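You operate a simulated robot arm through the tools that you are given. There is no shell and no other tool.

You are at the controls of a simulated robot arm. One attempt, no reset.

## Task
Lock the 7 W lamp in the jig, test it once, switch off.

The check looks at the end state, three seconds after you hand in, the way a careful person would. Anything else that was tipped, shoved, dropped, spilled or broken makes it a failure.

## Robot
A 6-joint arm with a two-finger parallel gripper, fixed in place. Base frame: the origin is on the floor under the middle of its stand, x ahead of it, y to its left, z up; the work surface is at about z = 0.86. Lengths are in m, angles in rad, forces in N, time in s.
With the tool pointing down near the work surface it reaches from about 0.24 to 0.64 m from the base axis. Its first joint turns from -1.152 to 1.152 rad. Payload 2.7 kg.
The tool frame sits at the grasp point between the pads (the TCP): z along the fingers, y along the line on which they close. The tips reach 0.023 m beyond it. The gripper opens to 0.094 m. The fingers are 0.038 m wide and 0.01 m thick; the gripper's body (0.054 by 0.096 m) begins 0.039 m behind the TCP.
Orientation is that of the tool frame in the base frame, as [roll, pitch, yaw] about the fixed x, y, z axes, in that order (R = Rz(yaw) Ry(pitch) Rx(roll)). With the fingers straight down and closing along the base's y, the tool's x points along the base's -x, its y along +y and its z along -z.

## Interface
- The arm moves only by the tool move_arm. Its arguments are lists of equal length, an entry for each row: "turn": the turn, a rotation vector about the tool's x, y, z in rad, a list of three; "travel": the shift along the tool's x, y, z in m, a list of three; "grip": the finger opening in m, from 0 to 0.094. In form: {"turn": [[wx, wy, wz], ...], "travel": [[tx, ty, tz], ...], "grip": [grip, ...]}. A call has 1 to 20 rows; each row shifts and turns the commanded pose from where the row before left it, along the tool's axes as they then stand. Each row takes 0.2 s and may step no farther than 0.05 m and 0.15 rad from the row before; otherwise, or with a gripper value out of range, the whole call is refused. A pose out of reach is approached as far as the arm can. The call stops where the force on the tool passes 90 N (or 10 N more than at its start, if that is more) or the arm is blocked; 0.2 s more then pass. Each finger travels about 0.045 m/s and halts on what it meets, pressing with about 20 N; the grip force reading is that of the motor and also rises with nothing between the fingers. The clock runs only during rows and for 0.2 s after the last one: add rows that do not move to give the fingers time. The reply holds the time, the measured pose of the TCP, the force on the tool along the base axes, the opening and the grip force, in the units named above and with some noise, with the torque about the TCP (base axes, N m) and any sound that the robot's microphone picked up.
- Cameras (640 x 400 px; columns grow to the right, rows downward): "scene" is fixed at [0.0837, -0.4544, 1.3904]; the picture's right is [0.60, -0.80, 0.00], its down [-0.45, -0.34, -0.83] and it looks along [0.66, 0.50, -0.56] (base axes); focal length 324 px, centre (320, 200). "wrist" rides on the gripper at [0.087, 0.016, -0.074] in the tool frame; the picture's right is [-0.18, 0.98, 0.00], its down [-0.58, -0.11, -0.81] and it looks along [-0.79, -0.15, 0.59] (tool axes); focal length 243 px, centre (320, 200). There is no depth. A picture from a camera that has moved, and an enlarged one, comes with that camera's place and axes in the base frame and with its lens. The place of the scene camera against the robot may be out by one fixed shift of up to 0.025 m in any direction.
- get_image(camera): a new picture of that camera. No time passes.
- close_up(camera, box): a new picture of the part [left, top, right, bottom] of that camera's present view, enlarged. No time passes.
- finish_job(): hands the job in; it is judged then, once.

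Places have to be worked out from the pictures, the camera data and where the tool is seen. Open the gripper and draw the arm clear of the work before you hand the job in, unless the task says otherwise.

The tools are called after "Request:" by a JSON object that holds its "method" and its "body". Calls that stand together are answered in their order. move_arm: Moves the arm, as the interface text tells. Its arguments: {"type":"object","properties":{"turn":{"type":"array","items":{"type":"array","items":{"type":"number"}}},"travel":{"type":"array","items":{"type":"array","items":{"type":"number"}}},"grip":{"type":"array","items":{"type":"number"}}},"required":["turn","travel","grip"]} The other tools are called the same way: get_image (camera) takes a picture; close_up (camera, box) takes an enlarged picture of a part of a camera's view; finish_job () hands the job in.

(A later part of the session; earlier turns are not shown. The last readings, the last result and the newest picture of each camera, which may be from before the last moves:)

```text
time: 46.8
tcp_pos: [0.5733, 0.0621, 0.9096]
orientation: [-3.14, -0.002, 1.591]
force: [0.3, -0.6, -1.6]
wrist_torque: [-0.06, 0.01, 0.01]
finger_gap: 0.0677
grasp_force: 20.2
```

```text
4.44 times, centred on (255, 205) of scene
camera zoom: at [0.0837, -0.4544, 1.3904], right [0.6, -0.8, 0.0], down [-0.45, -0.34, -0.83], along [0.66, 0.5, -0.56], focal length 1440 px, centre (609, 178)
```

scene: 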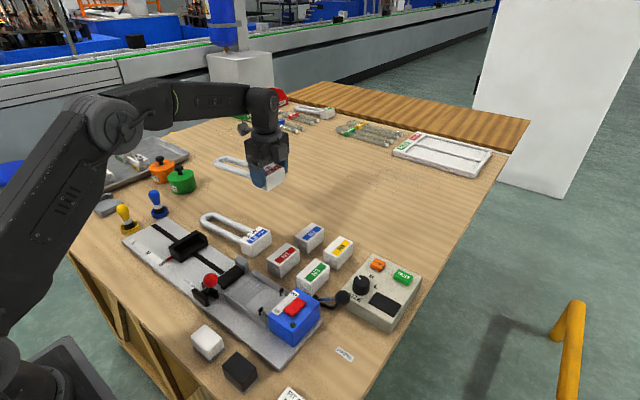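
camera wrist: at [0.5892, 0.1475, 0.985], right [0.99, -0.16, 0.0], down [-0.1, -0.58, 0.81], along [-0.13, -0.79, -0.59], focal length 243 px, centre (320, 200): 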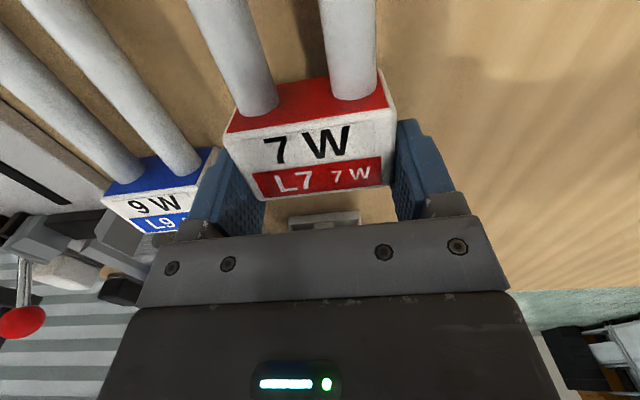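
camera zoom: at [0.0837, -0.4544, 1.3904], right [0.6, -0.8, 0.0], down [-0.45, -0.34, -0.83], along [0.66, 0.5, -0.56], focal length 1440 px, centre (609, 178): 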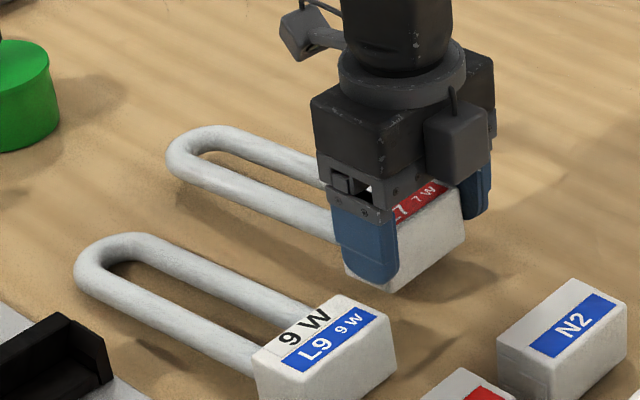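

The grip holds, level. I lift to about z=1.03, align yaw to 1.571, and carry the lamp over the jig to (0.362, −0.078).

Request:
{"method": "move_arm", "body": {"turn": [[0, 0, 0], [0, 0, 0], [0, 0, 0], [0, 0, 0], [0, 0, 0.02], [0, 0, 0], [0, 0, 0], [0, 0, 0], [0, 0, 0], [0, 0, 0], [0, 0, 0], [0, 0, 0], [0, 0, 0]], "travel": [[0, 0, -0.03], [0, 0, -0.03], [0, 0, -0.03], [0, 0, -0.03], [0, 0, 0], [-0.02, -0.0302, 0], [-0.02, -0.0302, 0], [-0.02, -0.0302, 0], [-0.02, -0.0302, 0], [-0.02, -0.0302, 0], [-0.02, -0.0302, 0], [-0.02, -0.0302, 0], [0, 0, 0]], "grip": [0.055, 0.055, 0.055, 0.055, 0.055, 0.055, 0.055, 0.055, 0.055, 0.055, 0.055, 0.055, 0.055]}}

Request:
{"method": "get_image", "body": {"camera": "wrist"}}

Request:
{"method": "get_image", "body": {"camera": "scene"}}

```text
time: 49.6
tcp_pos: [0.3614, -0.0789, 1.0318]
orientation: [-3.14, -0.002, 1.571]
force: [-0.1, 0.6, -1.6]
wrist_torque: [-0.11, -0.05, -0.04]
finger_gap: 0.0677
grasp_force: 19.8
```

```text
taken
camera wrist: at [0.3787, 0.005, 1.106], right [0.98, -0.18, 0.0], down [-0.11, -0.58, 0.81], along [-0.15, -0.79, -0.59], focal length 243 px, centre (320, 200)
```

wrist: 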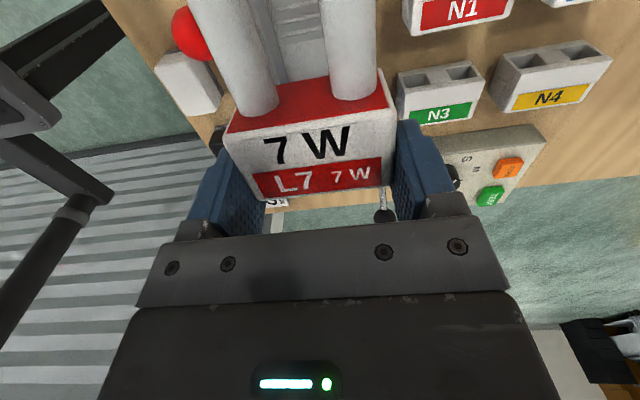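

```text
taken
```

scene: 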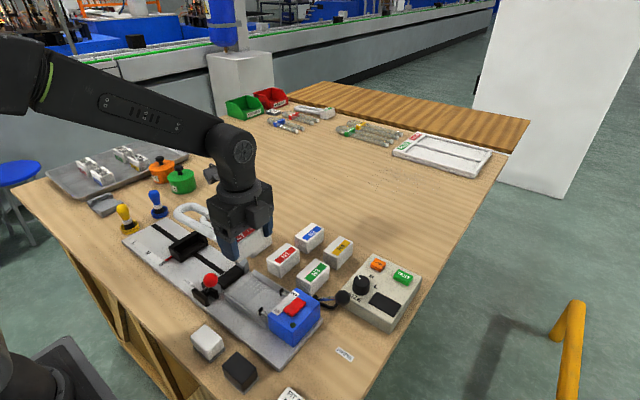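

Positioned at (0.361, −0.079). I lower to z≈0.947, still above the walls, and check alignment from the scene camera.

Request:
{"method": "move_arm", "body": {"turn": [[0, 0, 0], [0, 0, 0], [0, 0, 0], [0, 0, 0]], "travel": [[0, 0.0003, 0.03], [0, 0.0003, 0.03], [0, 0, 0.025], [0, 0, 0]], "grip": [0.055, 0.055, 0.055, 0.055]}}

Request:
{"method": "get_image", "body": {"camera": "wrist"}}

Request:
{"method": "close_up", "body": {"camera": "scene", "box": [150, 210, 330, 330]}}

Request:
{"method": "close_up", "body": {"camera": "wrist", "box": [180, 0, 420, 150]}}

```text
time: 50.6
tcp_pos: [0.3634, -0.0796, 0.9444]
orientation: [3.141, -0.001, 1.572]
force: [0.4, -0.2, -2.1]
wrist_torque: [-0.12, -0.01, -0.01]
finger_gap: 0.0678
grasp_force: 20.1
```

```text
taken
camera wrist: at [0.3814, 0.0062, 1.0195], right [0.98, -0.18, 0.0], down [-0.11, -0.58, 0.81], along [-0.15, -0.79, -0.59], focal length 243 px, centre (320, 200)
```

wrist: 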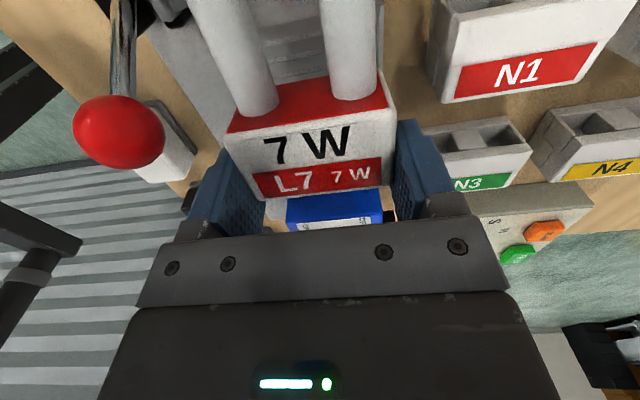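

```text
3.33 times, centred on (240, 270) of scene
camera zoom: at [0.0837, -0.4544, 1.3904], right [0.6, -0.8, 0.0], down [-0.45, -0.34, -0.83], along [0.66, 0.5, -0.56], focal length 1080 px, centre (587, -33)
```

zoom: 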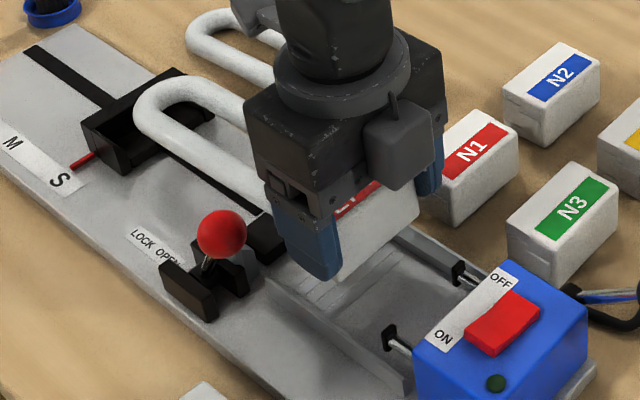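

```text
2.67 times, centred on (300, 75) of wrist
camera zoom: at [0.3814, 0.0062, 1.0195], right [0.98, -0.18, 0.0], down [-0.11, -0.58, 0.81], along [-0.15, -0.79, -0.59], focal length 647 px, centre (373, 533)
```

zoom: 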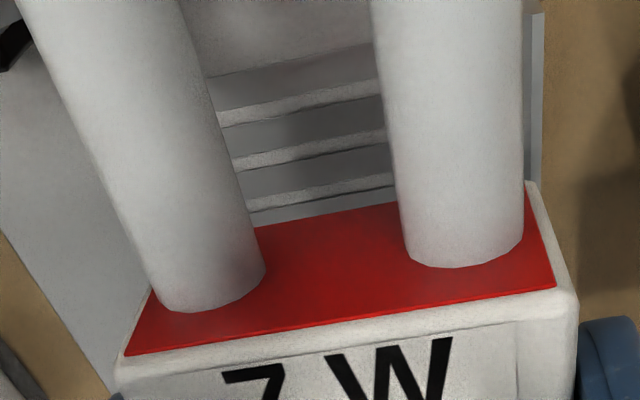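

The lamp is aligned with the trough, clamp and pocket, and the knob is clear of the finger. I lower in 5 mm steps to about z=0.918.

Request:
{"method": "move_arm", "body": {"turn": [[0, 0, 0], [0, 0, 0], [0, 0, 0], [0, 0, 0], [0, 0, 0], [0, 0, 0]], "travel": [[0, -0.0005, 0.006], [0, 0, 0.006], [0, 0, 0.006], [0, 0, 0.005], [0, 0, 0.004], [0, 0, 0]], "grip": [0.055, 0.055, 0.055, 0.055, 0.055, 0.055]}}

Request:
{"method": "get_image", "body": {"camera": "wrist"}}

Request:
{"method": "close_up", "body": {"camera": "scene", "box": [150, 210, 330, 330]}}

```text
time: 52.0
tcp_pos: [0.3611, -0.0786, 0.9188]
orientation: [-3.138, -0.002, 1.57]
force: [-12.0, -2.6, 12.3]
wrist_torque: [0.27, 0.02, 0.29]
finger_gap: 0.0681
grasp_force: 20.5
```

```text
taken
camera wrist: at [0.3786, 0.0062, 0.9926], right [0.98, -0.18, 0.0], down [-0.11, -0.58, 0.81], along [-0.15, -0.79, -0.59], focal length 243 px, centre (320, 200)
```

wrist: 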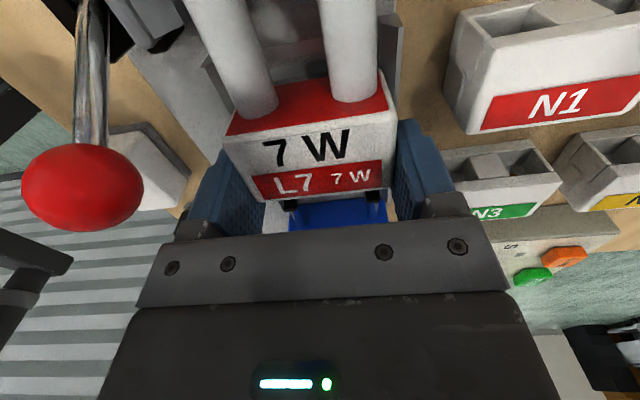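

```text
3.33 times, centred on (240, 270) of scene
camera zoom: at [0.0832, -0.4545, 1.3905], right [0.6, -0.8, 0.0], down [-0.45, -0.34, -0.83], along [0.66, 0.5, -0.56], focal length 1080 px, centre (587, -33)
```

zoom: 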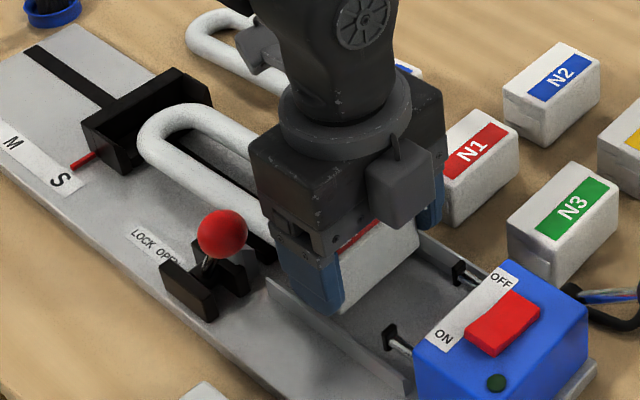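

A contact force (−12, –, +12 N) acts near the cap's +x/+y corner, so the cap touches the slope of the +x trough wall. I back up 4 mm, shift 2 mm toward −x, and try again slowly.

Request:
{"method": "move_arm", "body": {"turn": [[0, 0, 0], [0, 0, 0], [0, 0, 0], [0, 0, 0], [0, 0, 0]], "travel": [[0, 0, -0.004], [0, -0.002, 0], [0, 0, 0.002], [0, 0, 0.002], [0, 0, 0]], "grip": [0.055, 0.055, 0.055, 0.055, 0.055]}}

Request:
{"method": "close_up", "body": {"camera": "wrist", "box": [180, 0, 420, 150]}}

```text
time: 53.2
tcp_pos: [0.3616, -0.0777, 0.9185]
orientation: [-3.139, -0.001, 1.571]
force: [0.3, -0.2, -1.2]
wrist_torque: [-0.08, 0.01, 0.0]
finger_gap: 0.0676
grasp_force: 19.8
```

```text
2.67 times, centred on (300, 75) of wrist
camera zoom: at [0.3782, 0.0064, 0.9927], right [0.98, -0.18, 0.0], down [-0.11, -0.58, 0.81], along [-0.15, -0.79, -0.59], focal length 647 px, centre (373, 533)
```

zoom: 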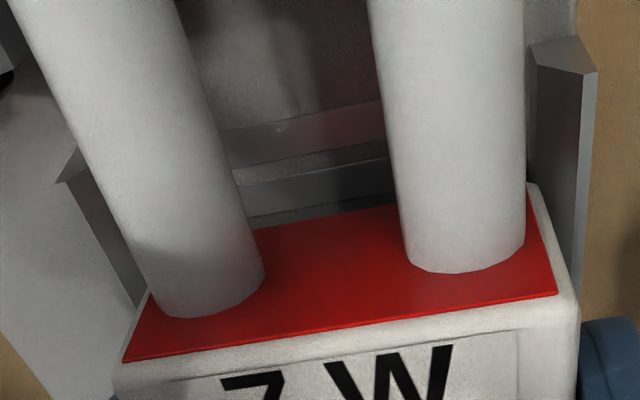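

Free again (only the lamp's weight). I continue down in 1.5 mm steps.

Request:
{"method": "move_arm", "body": {"turn": [[0, 0, 0], [0, 0, 0], [0, 0, 0]], "travel": [[0, 0, 0.0015], [0, 0, 0.0015], [0, 0, 0]], "grip": [0.055, 0.055, 0.055]}}

```text
time: 54.0
tcp_pos: [0.3604, -0.078, 0.9146]
orientation: [-3.14, -0.002, 1.57]
force: [-3.9, -0.9, 2.3]
wrist_torque: [0.54, 0.08, 0.1]
finger_gap: 0.0678
grasp_force: 20.0
```

Now there's a light upward force far out (ry≈0.17), meaning the U-end is touching the pocket floor, plus a small side push at the trough wall. I look at the scene.

Request:
{"method": "close_up", "body": {"camera": "scene", "box": [160, 215, 260, 285]}}

Request:
{"method": "close_up", "body": {"camera": "scene", "box": [215, 260, 315, 330]}}

Request:
{"method": "close_up", "body": {"camera": "wrist", "box": [180, 0, 420, 150]}}

```text
5.71 times, centred on (210, 250) of scene
camera zoom: at [0.0836, -0.4544, 1.3904], right [0.6, -0.8, 0.0], down [-0.45, -0.34, -0.83], along [0.66, 0.5, -0.56], focal length 1851 px, centre (949, -86)
```

zoom: 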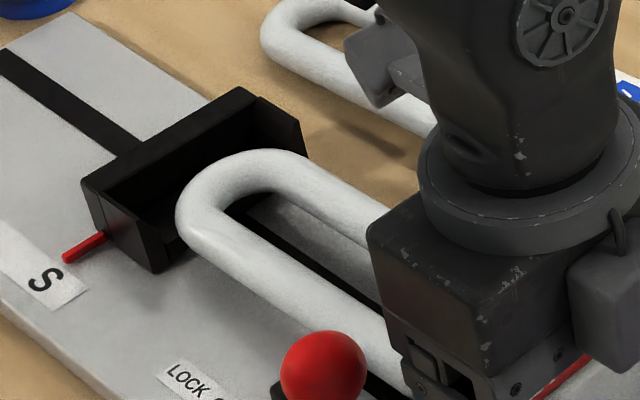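

```text
5.71 times, centred on (265, 295) of scene
camera zoom: at [0.0836, -0.4544, 1.3904], right [0.6, -0.8, 0.0], down [-0.45, -0.34, -0.83], along [0.66, 0.5, -0.56], focal length 1851 px, centre (634, -343)
```

zoom: 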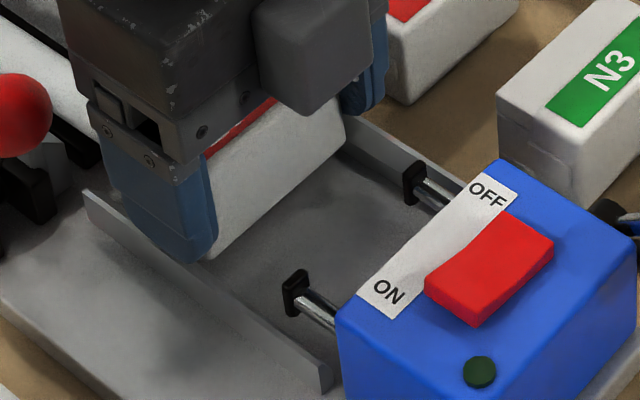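

```text
2.67 times, centred on (300, 75) of wrist
camera zoom: at [0.3777, 0.0064, 0.9898], right [0.98, -0.18, 0.0], down [-0.11, -0.58, 0.81], along [-0.15, -0.79, -0.59], focal length 647 px, centre (373, 533)
```

zoom: 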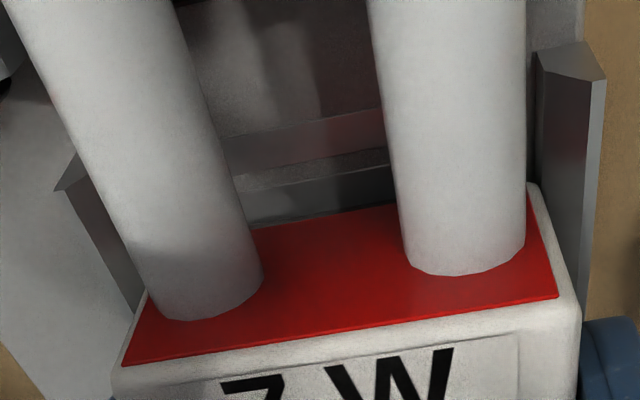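

The U-end is over/on the pocket floor (y≈0.138) and the cap still rubs the +x wall slightly. I shift 1 mm more toward −x and lower another 2 mm.

Request:
{"method": "move_arm", "body": {"turn": [[0, 0, 0], [0, 0, 0], [0, 0, 0], [0, 0, 0]], "travel": [[0, -0.001, 0], [0, 0, 0.001], [0, 0, 0.001], [0, 0, 0]], "grip": [0.055, 0.055, 0.055, 0.055]}}

```text
time: 55.0
tcp_pos: [0.3609, -0.0775, 0.9134]
orientation: [-3.141, -0.001, 1.57]
force: [1.9, -0.3, 1.4]
wrist_torque: [0.57, -0.06, -0.23]
finger_gap: 0.0678
grasp_force: 20.0
```

Forces are small now. I continue lowering in 1 mm steps.

Request:
{"method": "move_arm", "body": {"turn": [[0, 0, 0], [0, 0, 0], [0, 0, 0]], "travel": [[0, 0, 0.001], [0, 0, 0.001], [0, 0, 0]], "grip": [0.055, 0.055, 0.055]}}

Request:
{"method": "close_up", "body": {"camera": "wrist", "box": [180, 0, 420, 150]}}

Request:
{"method": "close_up", "body": {"camera": "scene", "box": [215, 250, 315, 320]}}

```text
time: 55.8
tcp_pos: [0.3603, -0.0775, 0.9116]
orientation: [-3.139, -0.002, 1.571]
force: [1.7, -0.3, 1.6]
wrist_torque: [0.59, -0.05, -0.26]
finger_gap: 0.0679
grasp_force: 19.7
```

```text
2.67 times, centred on (300, 75) of wrist
camera zoom: at [0.3765, 0.0065, 0.9859], right [0.98, -0.18, 0.0], down [-0.11, -0.58, 0.81], along [-0.15, -0.79, -0.59], focal length 647 px, centre (373, 533)
```

zoom: 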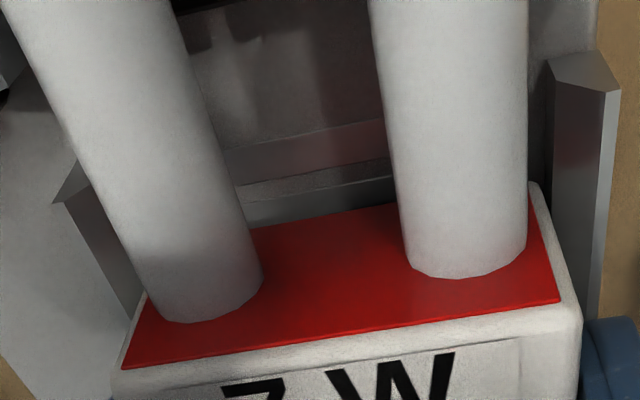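

```text
5.71 times, centred on (265, 285) of scene
camera zoom: at [0.0837, -0.4544, 1.3904], right [0.6, -0.8, 0.0], down [-0.45, -0.34, -0.83], along [0.66, 0.5, -0.56], focal length 1851 px, centre (634, -286)
```

zoom: 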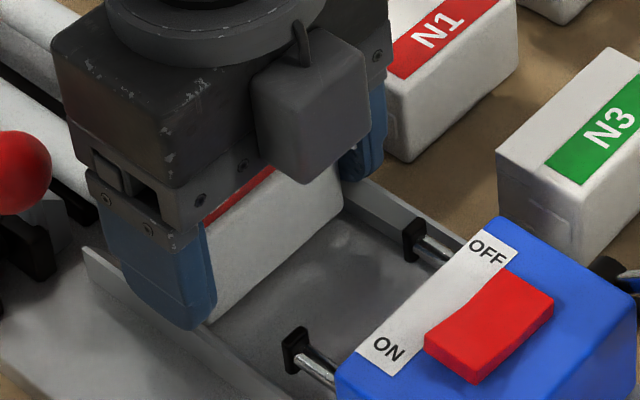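

Still descending freely at the cap end. I continue two more 1 mm steps.

Request:
{"method": "move_arm", "body": {"turn": [[0, 0, 0], [0, 0, 0], [0, 0, 0]], "travel": [[0, 0, 0.001], [0, 0, 0.001], [0, 0, 0]], "grip": [0.055, 0.055, 0.055]}}

```text
time: 56.6
tcp_pos: [0.3599, -0.0777, 0.9107]
orientation: [-3.141, 0.0, 1.574]
force: [-4.9, -0.7, 11.6]
wrist_torque: [0.45, -0.27, -0.04]
finger_gap: 0.0677
grasp_force: 19.8
```

Fz has risen to 11.6 N: either the cap is seated or the right fingertip is on the +x wall top. I back off 0.5 mm and look closely before releasing.

Request:
{"method": "move_arm", "body": {"turn": [[0, 0, 0], [0, 0, 0]], "travel": [[0, 0, -0.0008], [0, 0, 0]], "grip": [0.055, 0.055]}}

Request:
{"method": "close_up", "body": {"camera": "scene", "box": [225, 265, 290, 315]}}

Request:
{"method": "close_up", "body": {"camera": "scene", "box": [160, 215, 240, 275]}}

```text
time: 57.2
tcp_pos: [0.3598, -0.078, 0.9101]
orientation: [-3.139, -0.002, 1.569]
force: [-2.2, -0.9, -0.5]
wrist_torque: [-0.08, 0.09, 0.25]
finger_gap: 0.068
grasp_force: 19.9
```

```text
8.00 times, centred on (258, 290) of scene
camera zoom: at [0.0837, -0.4544, 1.3904], right [0.6, -0.8, 0.0], down [-0.45, -0.34, -0.83], along [0.66, 0.5, -0.56], focal length 2592 px, centre (820, -520)
```

zoom: 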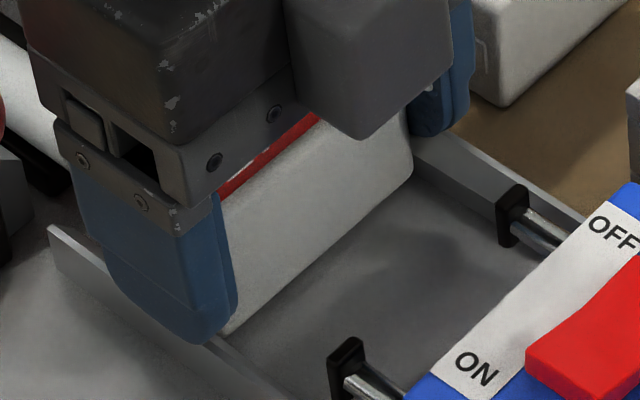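

```text
6.67 times, centred on (200, 245) of scene
camera zoom: at [0.0837, -0.4544, 1.3904], right [0.6, -0.8, 0.0], down [-0.45, -0.34, -0.83], along [0.66, 0.5, -0.56], focal length 2160 px, centre (1120, -100)
```

zoom: 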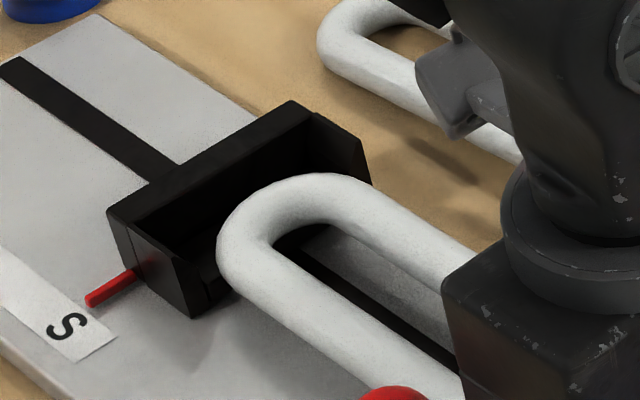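

The lamp's weight is now mostly off the gripper and the cap looks seated. I open just enough to release it and check.

Request:
{"method": "move_arm", "body": {"turn": [[0, 0, 0], [0, 0, 0], [0, 0, 0]], "travel": [[0, 0, 0], [0, 0, 0], [0, 0, 0]], "grip": [0.07, 0.074, 0.076]}}

Request:
{"method": "get_image", "body": {"camera": "wrist"}}

Request:
{"method": "close_up", "body": {"camera": "scene", "box": [160, 210, 320, 330]}}

```text
time: 58.0
tcp_pos: [0.3602, -0.0778, 0.9105]
orientation: [-3.141, -0.002, 1.571]
force: [-0.3, -0.1, 0.4]
wrist_torque: [-0.02, 0.01, 0.02]
finger_gap: 0.0761
grasp_force: 0.0
```

```text
taken
camera wrist: at [0.3772, 0.0068, 0.9849], right [0.98, -0.18, 0.0], down [-0.11, -0.58, 0.81], along [-0.15, -0.79, -0.59], focal length 243 px, centre (320, 200)
```

wrist: 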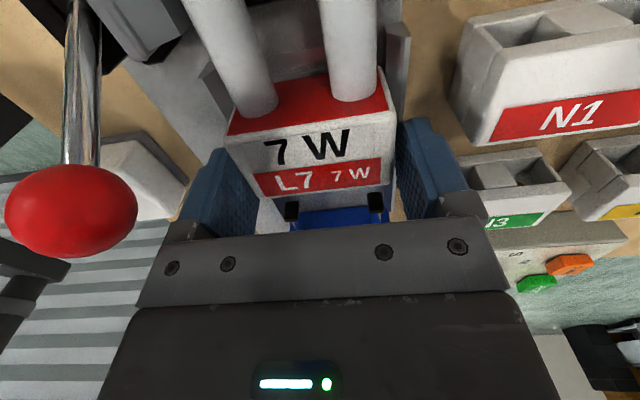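

```text
3.33 times, centred on (240, 270) of scene
camera zoom: at [0.0837, -0.4544, 1.3904], right [0.6, -0.8, 0.0], down [-0.45, -0.34, -0.83], along [0.66, 0.5, -0.56], focal length 1080 px, centre (587, -33)
```

zoom: 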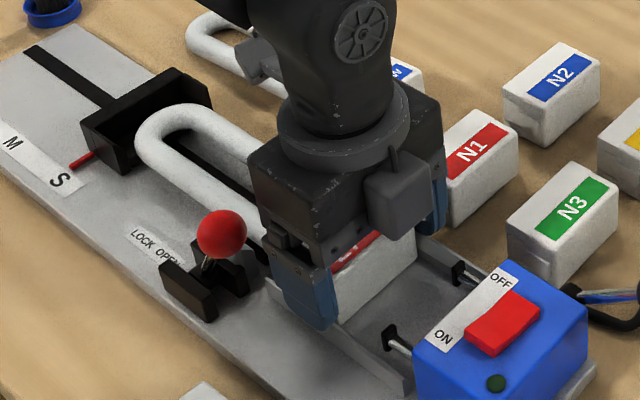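

The lamp is released and stays put. I raise straight up and inspect how it sits.

Request:
{"method": "move_arm", "body": {"turn": [[0, 0, 0], [0, 0, 0], [0, 0, 0], [0, 0, 0], [0, 0, 0], [0, 0, 0]], "travel": [[0, 0, -0.015], [0, 0, -0.03], [0, 0, -0.04], [0, 0, -0.045], [0, 0, -0.045], [0, 0, 0]], "grip": [0.076, 0.076, 0.08, 0.09, 0.094, 0.094]}}

Request:
{"method": "get_image", "body": {"camera": "wrist"}}

Request:
{"method": "close_up", "body": {"camera": "scene", "box": [160, 215, 320, 335]}}

Request:
{"method": "close_up", "body": {"camera": "scene", "box": [165, 220, 245, 280]}}

```text
time: 59.4
tcp_pos: [0.3615, -0.0788, 1.0854]
orientation: [-3.14, -0.002, 1.572]
force: [-0.4, 0.6, -0.3]
wrist_torque: [-0.02, 0.0, 0.01]
finger_gap: 0.0941
grasp_force: 0.0
```

```text
taken
camera wrist: at [0.3778, 0.0049, 1.1597], right [0.98, -0.18, 0.0], down [-0.11, -0.58, 0.81], along [-0.15, -0.79, -0.59], focal length 243 px, centre (320, 200)
```

wrist: 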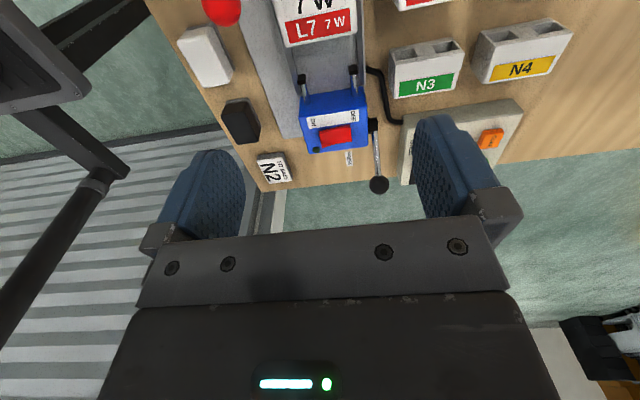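

```text
3.33 times, centred on (240, 275) of scene
camera zoom: at [0.0837, -0.4544, 1.3904], right [0.6, -0.8, 0.0], down [-0.45, -0.34, -0.83], along [0.66, 0.5, -0.56], focal length 1080 px, centre (587, -50)
```

zoom: 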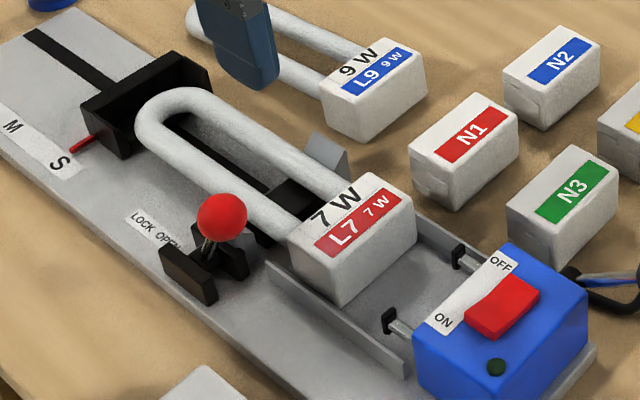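

```text
6.67 times, centred on (205, 250) of scene
camera zoom: at [0.0837, -0.4544, 1.3904], right [0.6, -0.8, 0.0], down [-0.45, -0.34, -0.83], along [0.66, 0.5, -0.56], focal length 2160 px, centre (1087, -133)
```

zoom: 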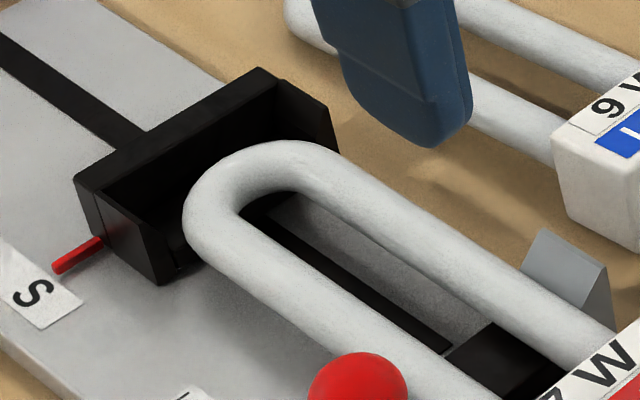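

The lamp lies on the clamp pad with the U-end at the pocket opening. I tilt and shift to look down on the pocket and cap to measure how far it still has to go.

Request:
{"method": "move_arm", "body": {"turn": [[0, 0.15, 0], [0, 0.15, 0], [0, 0.15, 0], [0, 0.15, 0], [0, 0, 0], [0, 0, 0], [0, 0, 0], [0, 0, 0]], "travel": [[0, 0, 0], [0, 0, 0], [0, 0, 0], [0, 0, 0], [0.0424, -0.003, 0.0149], [0.0424, -0.003, 0.0149], [0.0424, -0.003, 0.0149], [0, 0, 0]], "grip": [0.094, 0.094, 0.094, 0.094, 0.094, 0.094, 0.094, 0.094]}}

Request:
{"method": "get_image", "body": {"camera": "wrist"}}

Request:
{"method": "close_up", "body": {"camera": "wrist", "box": [250, 0, 430, 115]}}

Request:
{"method": "close_up", "body": {"camera": "wrist", "box": [250, 115, 430, 230]}}

```text
time: 61.2
tcp_pos: [0.3513, 0.0537, 1.1205]
orientation: [-3.139, -0.602, 1.572]
force: [0.8, -0.1, 0.1]
wrist_torque: [-0.01, 0.02, 0.01]
finger_gap: 0.094
grasp_force: 0.1
```

```text
taken
camera wrist: at [0.3683, 0.0807, 1.2305], right [0.98, -0.15, -0.11], down [-0.11, -0.94, 0.34], along [-0.15, -0.32, -0.94], focal length 243 px, centre (320, 200)
```

wrist: 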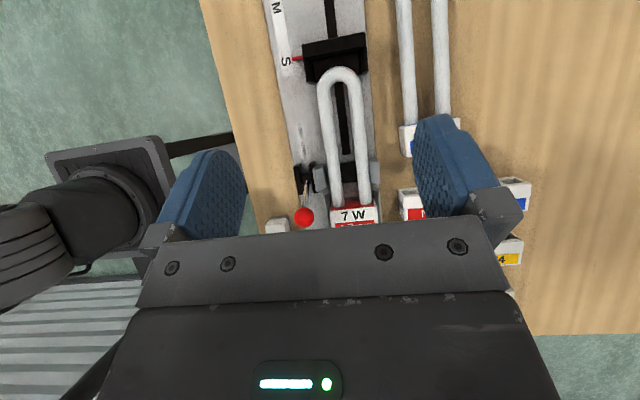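

```text
3.48 times, centred on (340, 58) of wrist
camera zoom: at [0.3683, 0.0807, 1.2305], right [0.98, -0.15, -0.11], down [-0.11, -0.94, 0.34], along [-0.15, -0.32, -0.94], focal length 844 px, centre (250, 696)
```

zoom: 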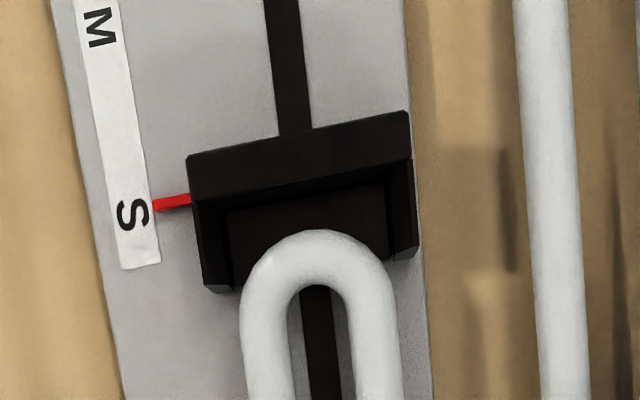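

```text
3.48 times, centred on (340, 172) of wrist
camera zoom: at [0.3683, 0.0807, 1.2305], right [0.98, -0.15, -0.11], down [-0.11, -0.94, 0.34], along [-0.15, -0.32, -0.94], focal length 844 px, centre (250, 296)
```

zoom: 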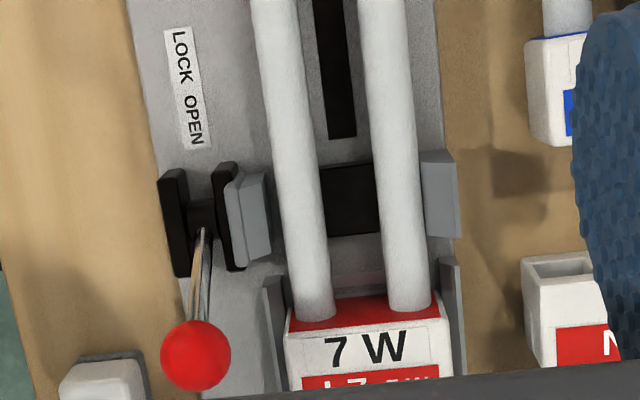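

The overhead view shows the U-end at y≈0.135, the pocket's back wall at 0.148, and the lamp axis at x≈0.3624, parallel to the jig. I'll close the fingers, go behind the cap (between the pins), and push it about 11 mm toward +y.

Request:
{"method": "move_arm", "body": {"turn": [[0, -0.15, 0], [0, -0.15, 0], [0, -0.15, 0], [0, -0.15, 0], [0, 0, 0], [0, 0, 0], [0, 0, 0], [0, 0, 0], [0, 0, 0], [0, 0, 0], [0, 0, 0], [0, 0, 0], [0, 0, 0]], "travel": [[0, 0, 0], [0, 0, 0], [0, 0, 0], [0, 0, 0], [-0.0345, 0.0021, 0.014], [-0.0345, 0.0021, 0.014], [-0.0345, 0.0021, 0.014], [-0.0345, 0.0021, 0.014], [-0.0345, 0.0021, 0.014], [0, 0, 0.03], [0, 0, 0.03], [0, 0, 0.025], [0, 0, 0]], "grip": [0.08, 0.06, 0.04, 0.02, 0.0, 0.0, 0.0, 0.0, 0.0, 0.0, 0.0, 0.0, 0.0]}}

Request:
{"method": "get_image", "body": {"camera": "wrist"}}

Request:
{"method": "close_up", "body": {"camera": "scene", "box": [200, 210, 340, 330]}}

```text
time: 64.0
tcp_pos: [0.3607, -0.1196, 0.9642]
orientation: [-3.14, -0.002, 1.571]
force: [-0.7, -0.9, -0.7]
wrist_torque: [-0.02, -0.04, 0.0]
finger_gap: 0.0001
grasp_force: 20.4
```

```text
taken
camera wrist: at [0.3769, -0.0349, 1.0382], right [0.98, -0.18, 0.0], down [-0.11, -0.58, 0.81], along [-0.15, -0.79, -0.59], focal length 243 px, centre (320, 200)
```

wrist: 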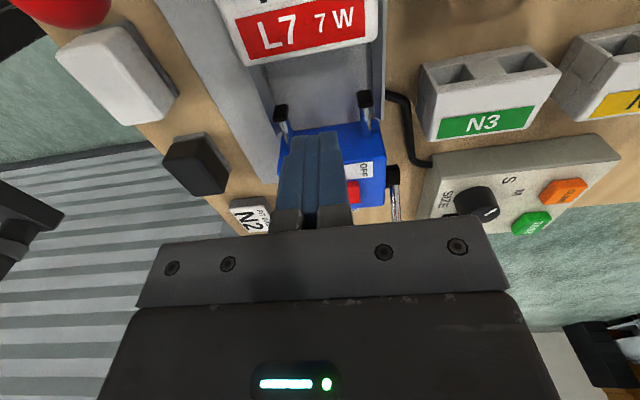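

```text
3.33 times, centred on (270, 270) of scene
camera zoom: at [0.0837, -0.4544, 1.3904], right [0.6, -0.8, 0.0], down [-0.45, -0.34, -0.83], along [0.66, 0.5, -0.56], focal length 1080 px, centre (487, -33)
```

zoom: 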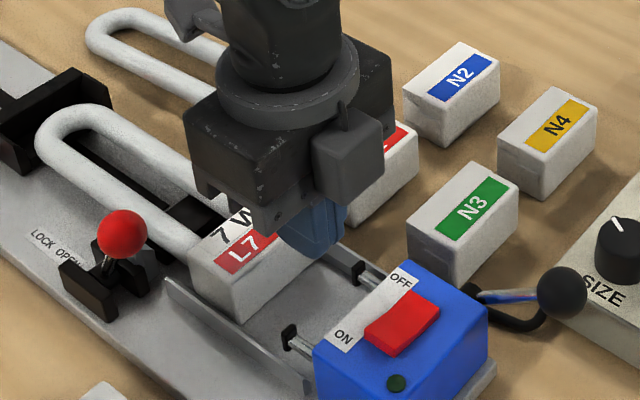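

The fingertips are between the cap and the box, with clearance all round. I lower to z≈0.918 and then advance slowly in +y.

Request:
{"method": "move_arm", "body": {"turn": [[0, 0, 0], [0, 0, 0], [0, 0, 0], [0, 0, 0]], "travel": [[0, 0.001, 0.02], [0, 0, 0.016], [0, 0, 0.01], [0, 0, 0]], "grip": [0.0, 0.0, 0.0, 0.0]}}

Request:
{"method": "move_arm", "body": {"turn": [[0, 0, 0], [0, 0, 0], [0, 0, 0], [0, 0, 0], [0, 0, 0]], "travel": [[0.005, 0, 0], [0.005, 0, 0], [0.003, 0, 0], [0.002, 0, 0], [0, 0, 0]], "grip": [0.0, 0.0, 0.0, 0.0, 0.0]}}

Request:
{"method": "close_up", "body": {"camera": "scene", "box": [165, 220, 305, 320]}}

```text
time: 65.0
tcp_pos: [0.3627, -0.1199, 0.9184]
orientation: [-3.141, -0.002, 1.571]
force: [0.3, 1.1, 0.7]
wrist_torque: [-0.02, 0.0, 0.02]
finger_gap: 0.0
grasp_force: 19.7
```

```text
time: 66.2
tcp_pos: [0.362, -0.1062, 0.9194]
orientation: [-3.14, -0.001, 1.57]
force: [0.2, -0.1, 0.8]
wrist_torque: [0.02, -0.01, -0.01]
finger_gap: 0.0002
grasp_force: 20.0
```

```text
4.00 times, centred on (235, 270) of scene
camera zoom: at [0.0837, -0.4544, 1.3904], right [0.6, -0.8, 0.0], down [-0.45, -0.34, -0.83], along [0.66, 0.5, -0.56], focal length 1296 px, centre (660, -80)
```

zoom: 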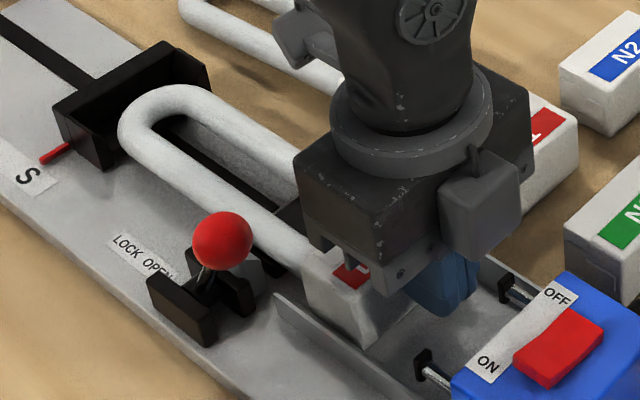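

No contact yet (finger edge at about −0.088). I push on in 3 mm steps.

Request:
{"method": "move_arm", "body": {"turn": [[0, 0, 0], [0, 0, 0], [0, 0, 0], [0, 0, 0]], "travel": [[0.003, 0, 0], [0.003, 0, 0], [0.002, 0, 0], [0, 0, 0]], "grip": [0.0, 0.0, 0.0, 0.0]}}

Request:
{"method": "close_up", "body": {"camera": "scene", "box": [165, 220, 305, 320]}}

```text
time: 67.2
tcp_pos: [0.3629, -0.0974, 0.9188]
orientation: [-3.14, -0.002, 1.573]
force: [-0.2, -1.1, 0.0]
wrist_torque: [0.0, 0.03, 0.0]
finger_gap: 0.0
grasp_force: 20.0
```

```text
4.00 times, centred on (235, 270) of scene
camera zoom: at [0.0837, -0.4544, 1.3904], right [0.6, -0.8, 0.0], down [-0.45, -0.34, -0.83], along [0.66, 0.5, -0.56], focal length 1296 px, centre (660, -80)
```

zoom: 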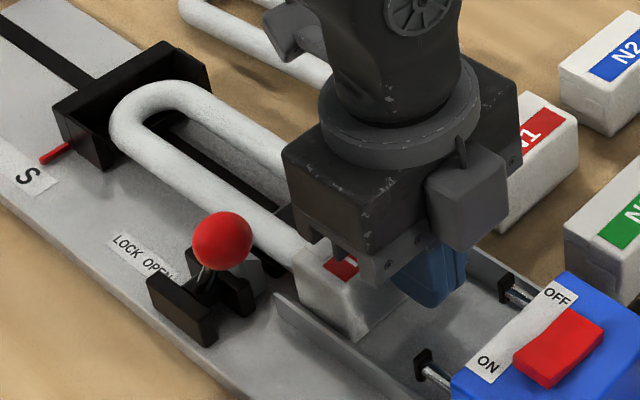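

The lamp slid about 7.5 mm (U-end ≈0.1425). I push 3 mm more.

Request:
{"method": "move_arm", "body": {"turn": [[0, 0, 0], [0, 0, 0], [0, 0, 0]], "travel": [[0.0015, 0, 0], [0.0015, 0, 0], [0, 0, 0]], "grip": [0.0, 0.0, 0.0]}}

Request:
{"method": "close_up", "body": {"camera": "scene", "box": [165, 220, 305, 320]}}

```text
time: 68.0
tcp_pos: [0.3619, -0.0938, 0.9198]
orientation: [-3.14, -0.001, 1.568]
force: [-0.1, -0.2, -0.3]
wrist_torque: [-0.02, 0.03, -0.01]
finger_gap: 0.0
grasp_force: 20.4
```

```text
4.00 times, centred on (235, 270) of scene
camera zoom: at [0.0837, -0.4544, 1.3904], right [0.6, -0.8, 0.0], down [-0.45, -0.34, -0.83], along [0.66, 0.5, -0.56], focal length 1296 px, centre (660, -80)
```

zoom: 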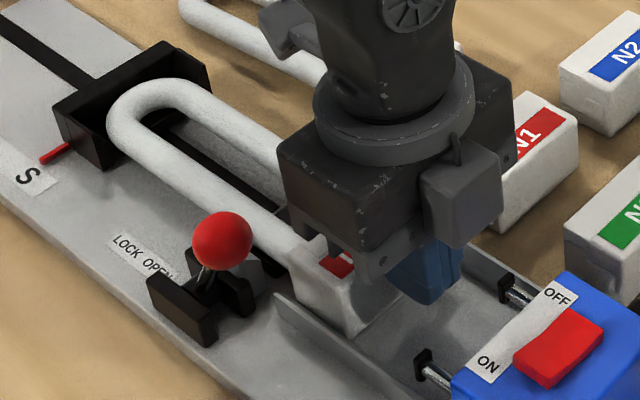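

U-end is ≈0.145 now. One more gentle 1.5 mm, watching Fy for contact with the stop.

Request:
{"method": "move_arm", "body": {"turn": [[0, 0, 0], [0, 0, 0]], "travel": [[0.0015, 0, 0], [0, 0, 0]], "grip": [0.0, 0.0]}}

```text
time: 68.6
tcp_pos: [0.3626, -0.0922, 0.9196]
orientation: [-3.141, -0.003, 1.571]
force: [0.7, -1.3, -0.3]
wrist_torque: [0.02, 0.02, -0.01]
finger_gap: 0.0
grasp_force: 19.9
```

I back off in −y, rise, and inspect the seated lamp from above.

Request:
{"method": "move_arm", "body": {"turn": [[0, 0, 0], [0, 0, 0], [0, 0, 0], [0, 0, 0], [0, 0, 0], [0, 0, 0], [0, 0.15, 0], [0, 0.15, 0], [0, 0.15, 0], [0, 0.15, 0], [0, 0, 0], [0, 0, 0], [0, 0, 0], [0, 0, 0], [0, 0, 0]], "travel": [[-0.015, 0, 0], [0, 0, -0.04], [0, 0, -0.04], [0, 0, -0.04], [0, 0, -0.04], [0, 0, 0], [0, 0, 0], [0, 0, 0], [0, 0, 0], [0, 0, 0], [0.0415, -0.003, 0.021], [0.0415, -0.003, 0.021], [0.0415, -0.003, 0.021], [0, 0, 0], [0, 0, 0]], "grip": [0.0, 0.0, 0.02, 0.04, 0.06, 0.08, 0.094, 0.094, 0.094, 0.094, 0.094, 0.094, 0.094, 0.094, 0.094]}}

Request:
{"method": "get_image", "body": {"camera": "wrist"}}

Request:
{"method": "close_up", "body": {"camera": "wrist", "box": [250, 0, 430, 115]}}

Request:
{"method": "close_up", "body": {"camera": "wrist", "box": [250, 115, 430, 230]}}

Request:
{"method": "close_up", "body": {"camera": "scene", "box": [165, 220, 305, 320]}}

```text
time: 71.8
tcp_pos: [0.3537, 0.0296, 1.0991]
orientation: [-3.139, -0.6, 1.572]
force: [0.5, -0.2, -1.3]
wrist_torque: [-0.02, -0.01, 0.01]
finger_gap: 0.0938
grasp_force: 0.0
```

```text
taken
camera wrist: at [0.3711, 0.0577, 1.2089], right [0.98, -0.15, -0.11], down [-0.11, -0.94, 0.34], along [-0.15, -0.32, -0.94], focal length 243 px, centre (320, 200)
```

wrist: 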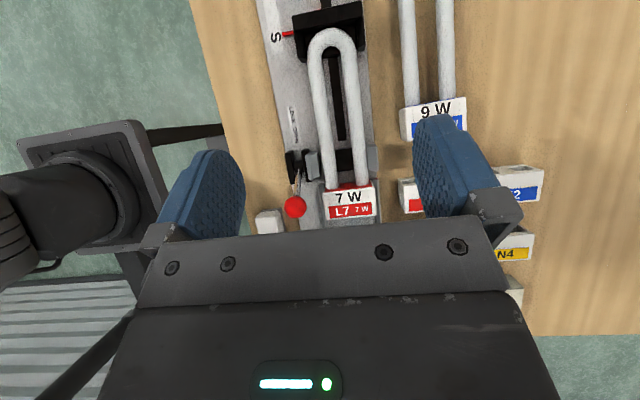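

```text
3.48 times, centred on (340, 58) of wrist
camera zoom: at [0.3711, 0.0577, 1.2089], right [0.98, -0.15, -0.11], down [-0.11, -0.94, 0.34], along [-0.15, -0.32, -0.94], focal length 844 px, centre (250, 696)
```

zoom: 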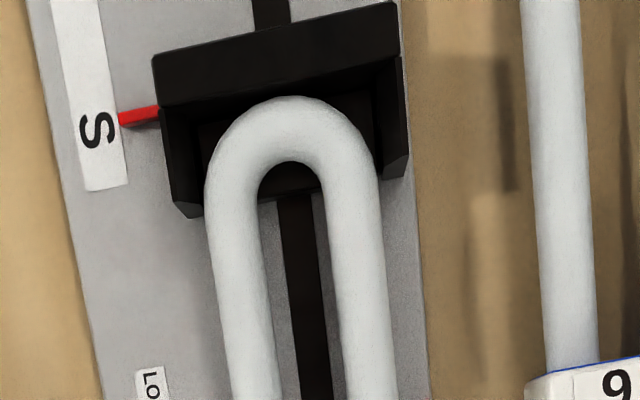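

```text
3.48 times, centred on (340, 172) of wrist
camera zoom: at [0.3711, 0.0577, 1.2089], right [0.98, -0.15, -0.11], down [-0.11, -0.94, 0.34], along [-0.15, -0.32, -0.94], focal length 844 px, centre (250, 296)
```

zoom: 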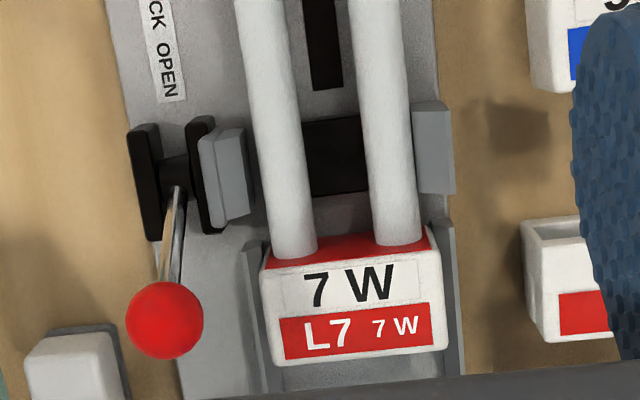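

```text
4.00 times, centred on (235, 270) of scene
camera zoom: at [0.0837, -0.4544, 1.3904], right [0.6, -0.8, 0.0], down [-0.45, -0.34, -0.83], along [0.66, 0.5, -0.56], focal length 1296 px, centre (660, -80)
```

zoom: 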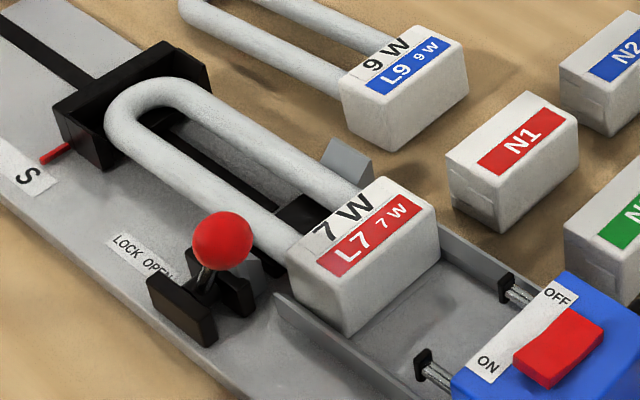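

The lamp is nicely seated: cap in the trough, tubes on the pad, U-end at the stop, pointer at S. Next is the lever: I'll close the fingers and push the red knob (at about 0.299, −0.037, 0.945) over toward +y (LOCK), starting from behind it.

Request:
{"method": "move_arm", "body": {"turn": [[0, -0.15, 0], [0, -0.15, 0], [0, -0.15, 0], [0, -0.15, 0], [0, 0, 0], [0, 0, 0], [0, 0, 0], [0, 0, 0], [0, 0, 0], [0, 0, 0], [0, 0, 0], [0, 0, 0]], "travel": [[0, 0, 0], [0, 0, 0], [0, 0, 0], [0, 0, 0], [-0.03, -0.0137, 0.01], [-0.03, -0.0137, 0.01], [-0.03, -0.0137, 0.01], [-0.03, -0.0137, 0.01], [0, 0, 0.033], [0, 0, 0.033], [0, 0, 0.031], [0, 0, 0]], "grip": [0.08, 0.06, 0.04, 0.02, 0.0, 0.0, 0.0, 0.0, 0.0, 0.0, 0.0, 0.0]}}

Request:
{"method": "get_image", "body": {"camera": "wrist"}}

Request:
{"method": "close_up", "body": {"camera": "scene", "box": [165, 210, 305, 320]}}

```text
time: 74.4
tcp_pos: [0.2977, -0.0908, 0.9596]
orientation: [-3.139, -0.001, 1.571]
force: [0.1, -0.1, 0.0]
wrist_torque: [-0.02, -0.01, 0.0]
finger_gap: 0.0
grasp_force: 19.7
```

```text
taken
camera wrist: at [0.3153, -0.006, 1.0338], right [0.98, -0.18, 0.0], down [-0.11, -0.58, 0.81], along [-0.15, -0.79, -0.59], focal length 243 px, centre (320, 200)
```

wrist: 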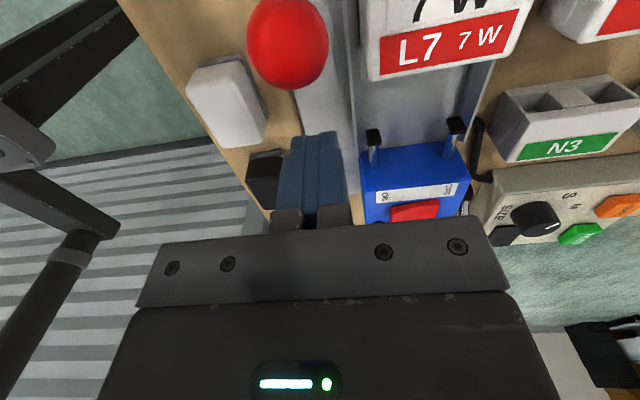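

```text
3.64 times, centred on (235, 265) of scene
camera zoom: at [0.0837, -0.4544, 1.3904], right [0.6, -0.8, 0.0], down [-0.45, -0.34, -0.83], along [0.66, 0.5, -0.56], focal length 1178 px, centre (629, -36)
```

zoom: 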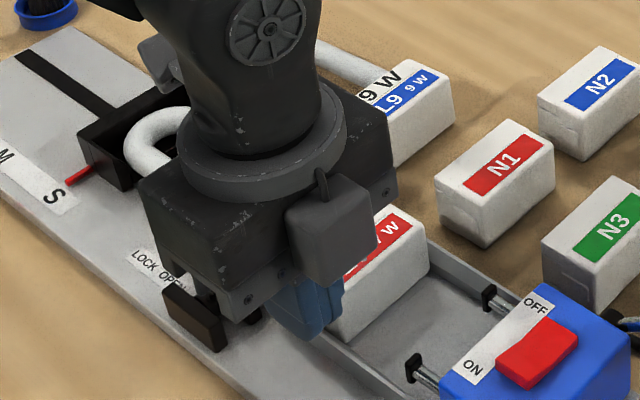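

The knob is exactly where I estimated. I advance +y to contact and start pushing in small steps.

Request:
{"method": "move_arm", "body": {"turn": [[0, 0, 0], [0, 0, 0], [0, 0, 0], [0, 0, 0], [0, 0, 0], [0, 0, 0], [0, 0, 0]], "travel": [[0.01, 0.001, 0], [0.01, 0, 0], [0.005, 0, 0], [0.005, 0, 0], [0.005, 0, 0], [0.005, 0, 0], [0, 0, 0]], "grip": [0.0, 0.0, 0.0, 0.0, 0.0, 0.0, 0.0]}}

Request:
{"method": "get_image", "body": {"camera": "wrist"}}

Request:
{"method": "close_up", "body": {"camera": "scene", "box": [165, 210, 305, 320]}}

```text
time: 76.0
tcp_pos: [0.2984, -0.0498, 0.9596]
orientation: [3.14, -0.002, 1.57]
force: [0.5, -0.9, -0.4]
wrist_torque: [0.02, 0.0, -0.03]
finger_gap: 0.0
grasp_force: 20.3
```

```text
taken
camera wrist: at [0.3159, 0.0351, 1.0344], right [0.98, -0.18, 0.0], down [-0.11, -0.58, 0.81], along [-0.15, -0.79, -0.59], focal length 243 px, centre (320, 200)
```

wrist: 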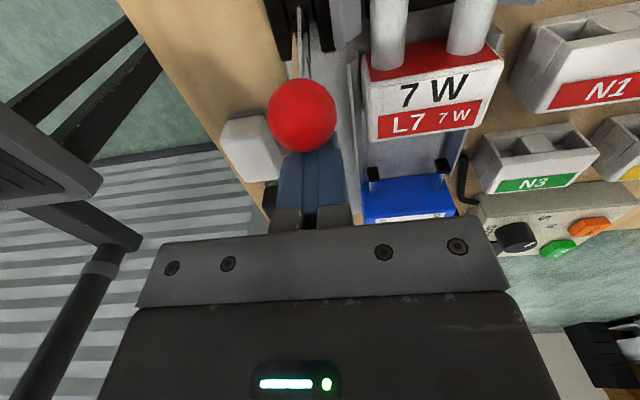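

```text
3.64 times, centred on (235, 265) of scene
camera zoom: at [0.0837, -0.4544, 1.3904], right [0.6, -0.8, 0.0], down [-0.45, -0.34, -0.83], along [0.66, 0.5, -0.56], focal length 1178 px, centre (629, -36)
```

zoom: 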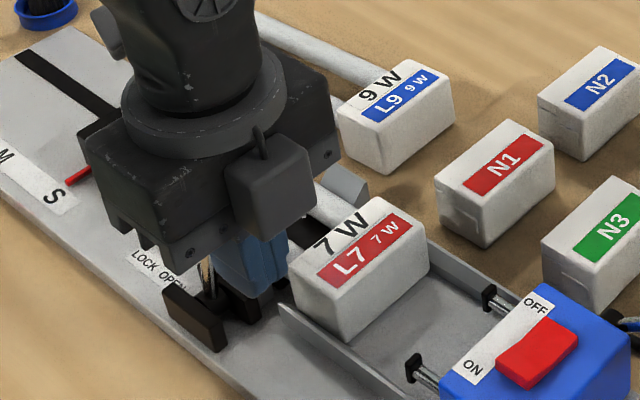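

The knob is moving with very little force. I keep pushing another 3 cm.

Request:
{"method": "move_arm", "body": {"turn": [[0, 0, 0], [0, 0, 0], [0, 0, 0], [0, 0, 0], [0, 0, 0], [0, 0, 0], [0, 0, 0]], "travel": [[0.005, 0, 0], [0.005, 0, 0], [0.005, 0, 0], [0.005, 0, 0], [0.005, 0, 0], [0.005, 0, 0], [0, 0, 0]], "grip": [0.0, 0.0, 0.0, 0.0, 0.0, 0.0, 0.0]}}

Request:
{"method": "get_image", "body": {"camera": "wrist"}}

Request:
{"method": "close_up", "body": {"camera": "scene", "box": [165, 210, 305, 320]}}

```text
time: 77.6
tcp_pos: [0.3002, -0.0205, 0.9604]
orientation: [-3.139, -0.001, 1.572]
force: [-0.6, 0.2, 0.6]
wrist_torque: [0.03, 0.03, -0.02]
finger_gap: 0.0002
grasp_force: 19.9
```

```text
taken
camera wrist: at [0.3164, 0.0652, 1.0347], right [0.98, -0.18, 0.0], down [-0.11, -0.58, 0.81], along [-0.15, -0.79, -0.59], focal length 243 px, centre (320, 200)
```

wrist: 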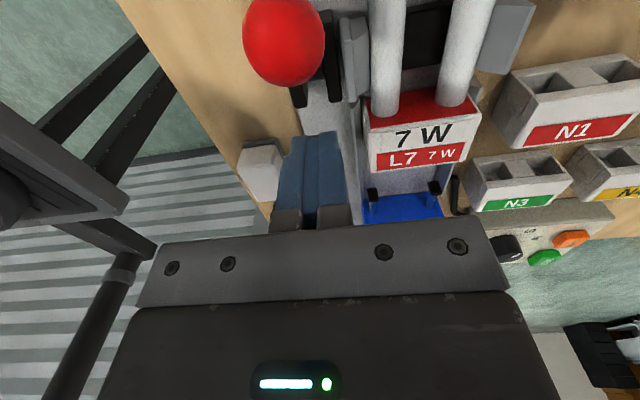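

```text
3.64 times, centred on (235, 265) of scene
camera zoom: at [0.0837, -0.4544, 1.3904], right [0.6, -0.8, 0.0], down [-0.45, -0.34, -0.83], along [0.66, 0.5, -0.56], focal length 1178 px, centre (629, -36)
```

zoom: 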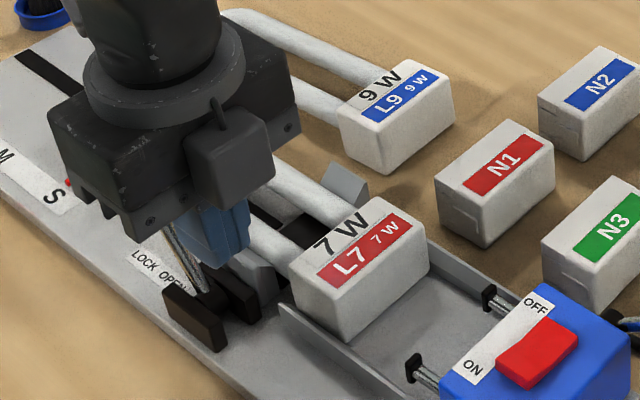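

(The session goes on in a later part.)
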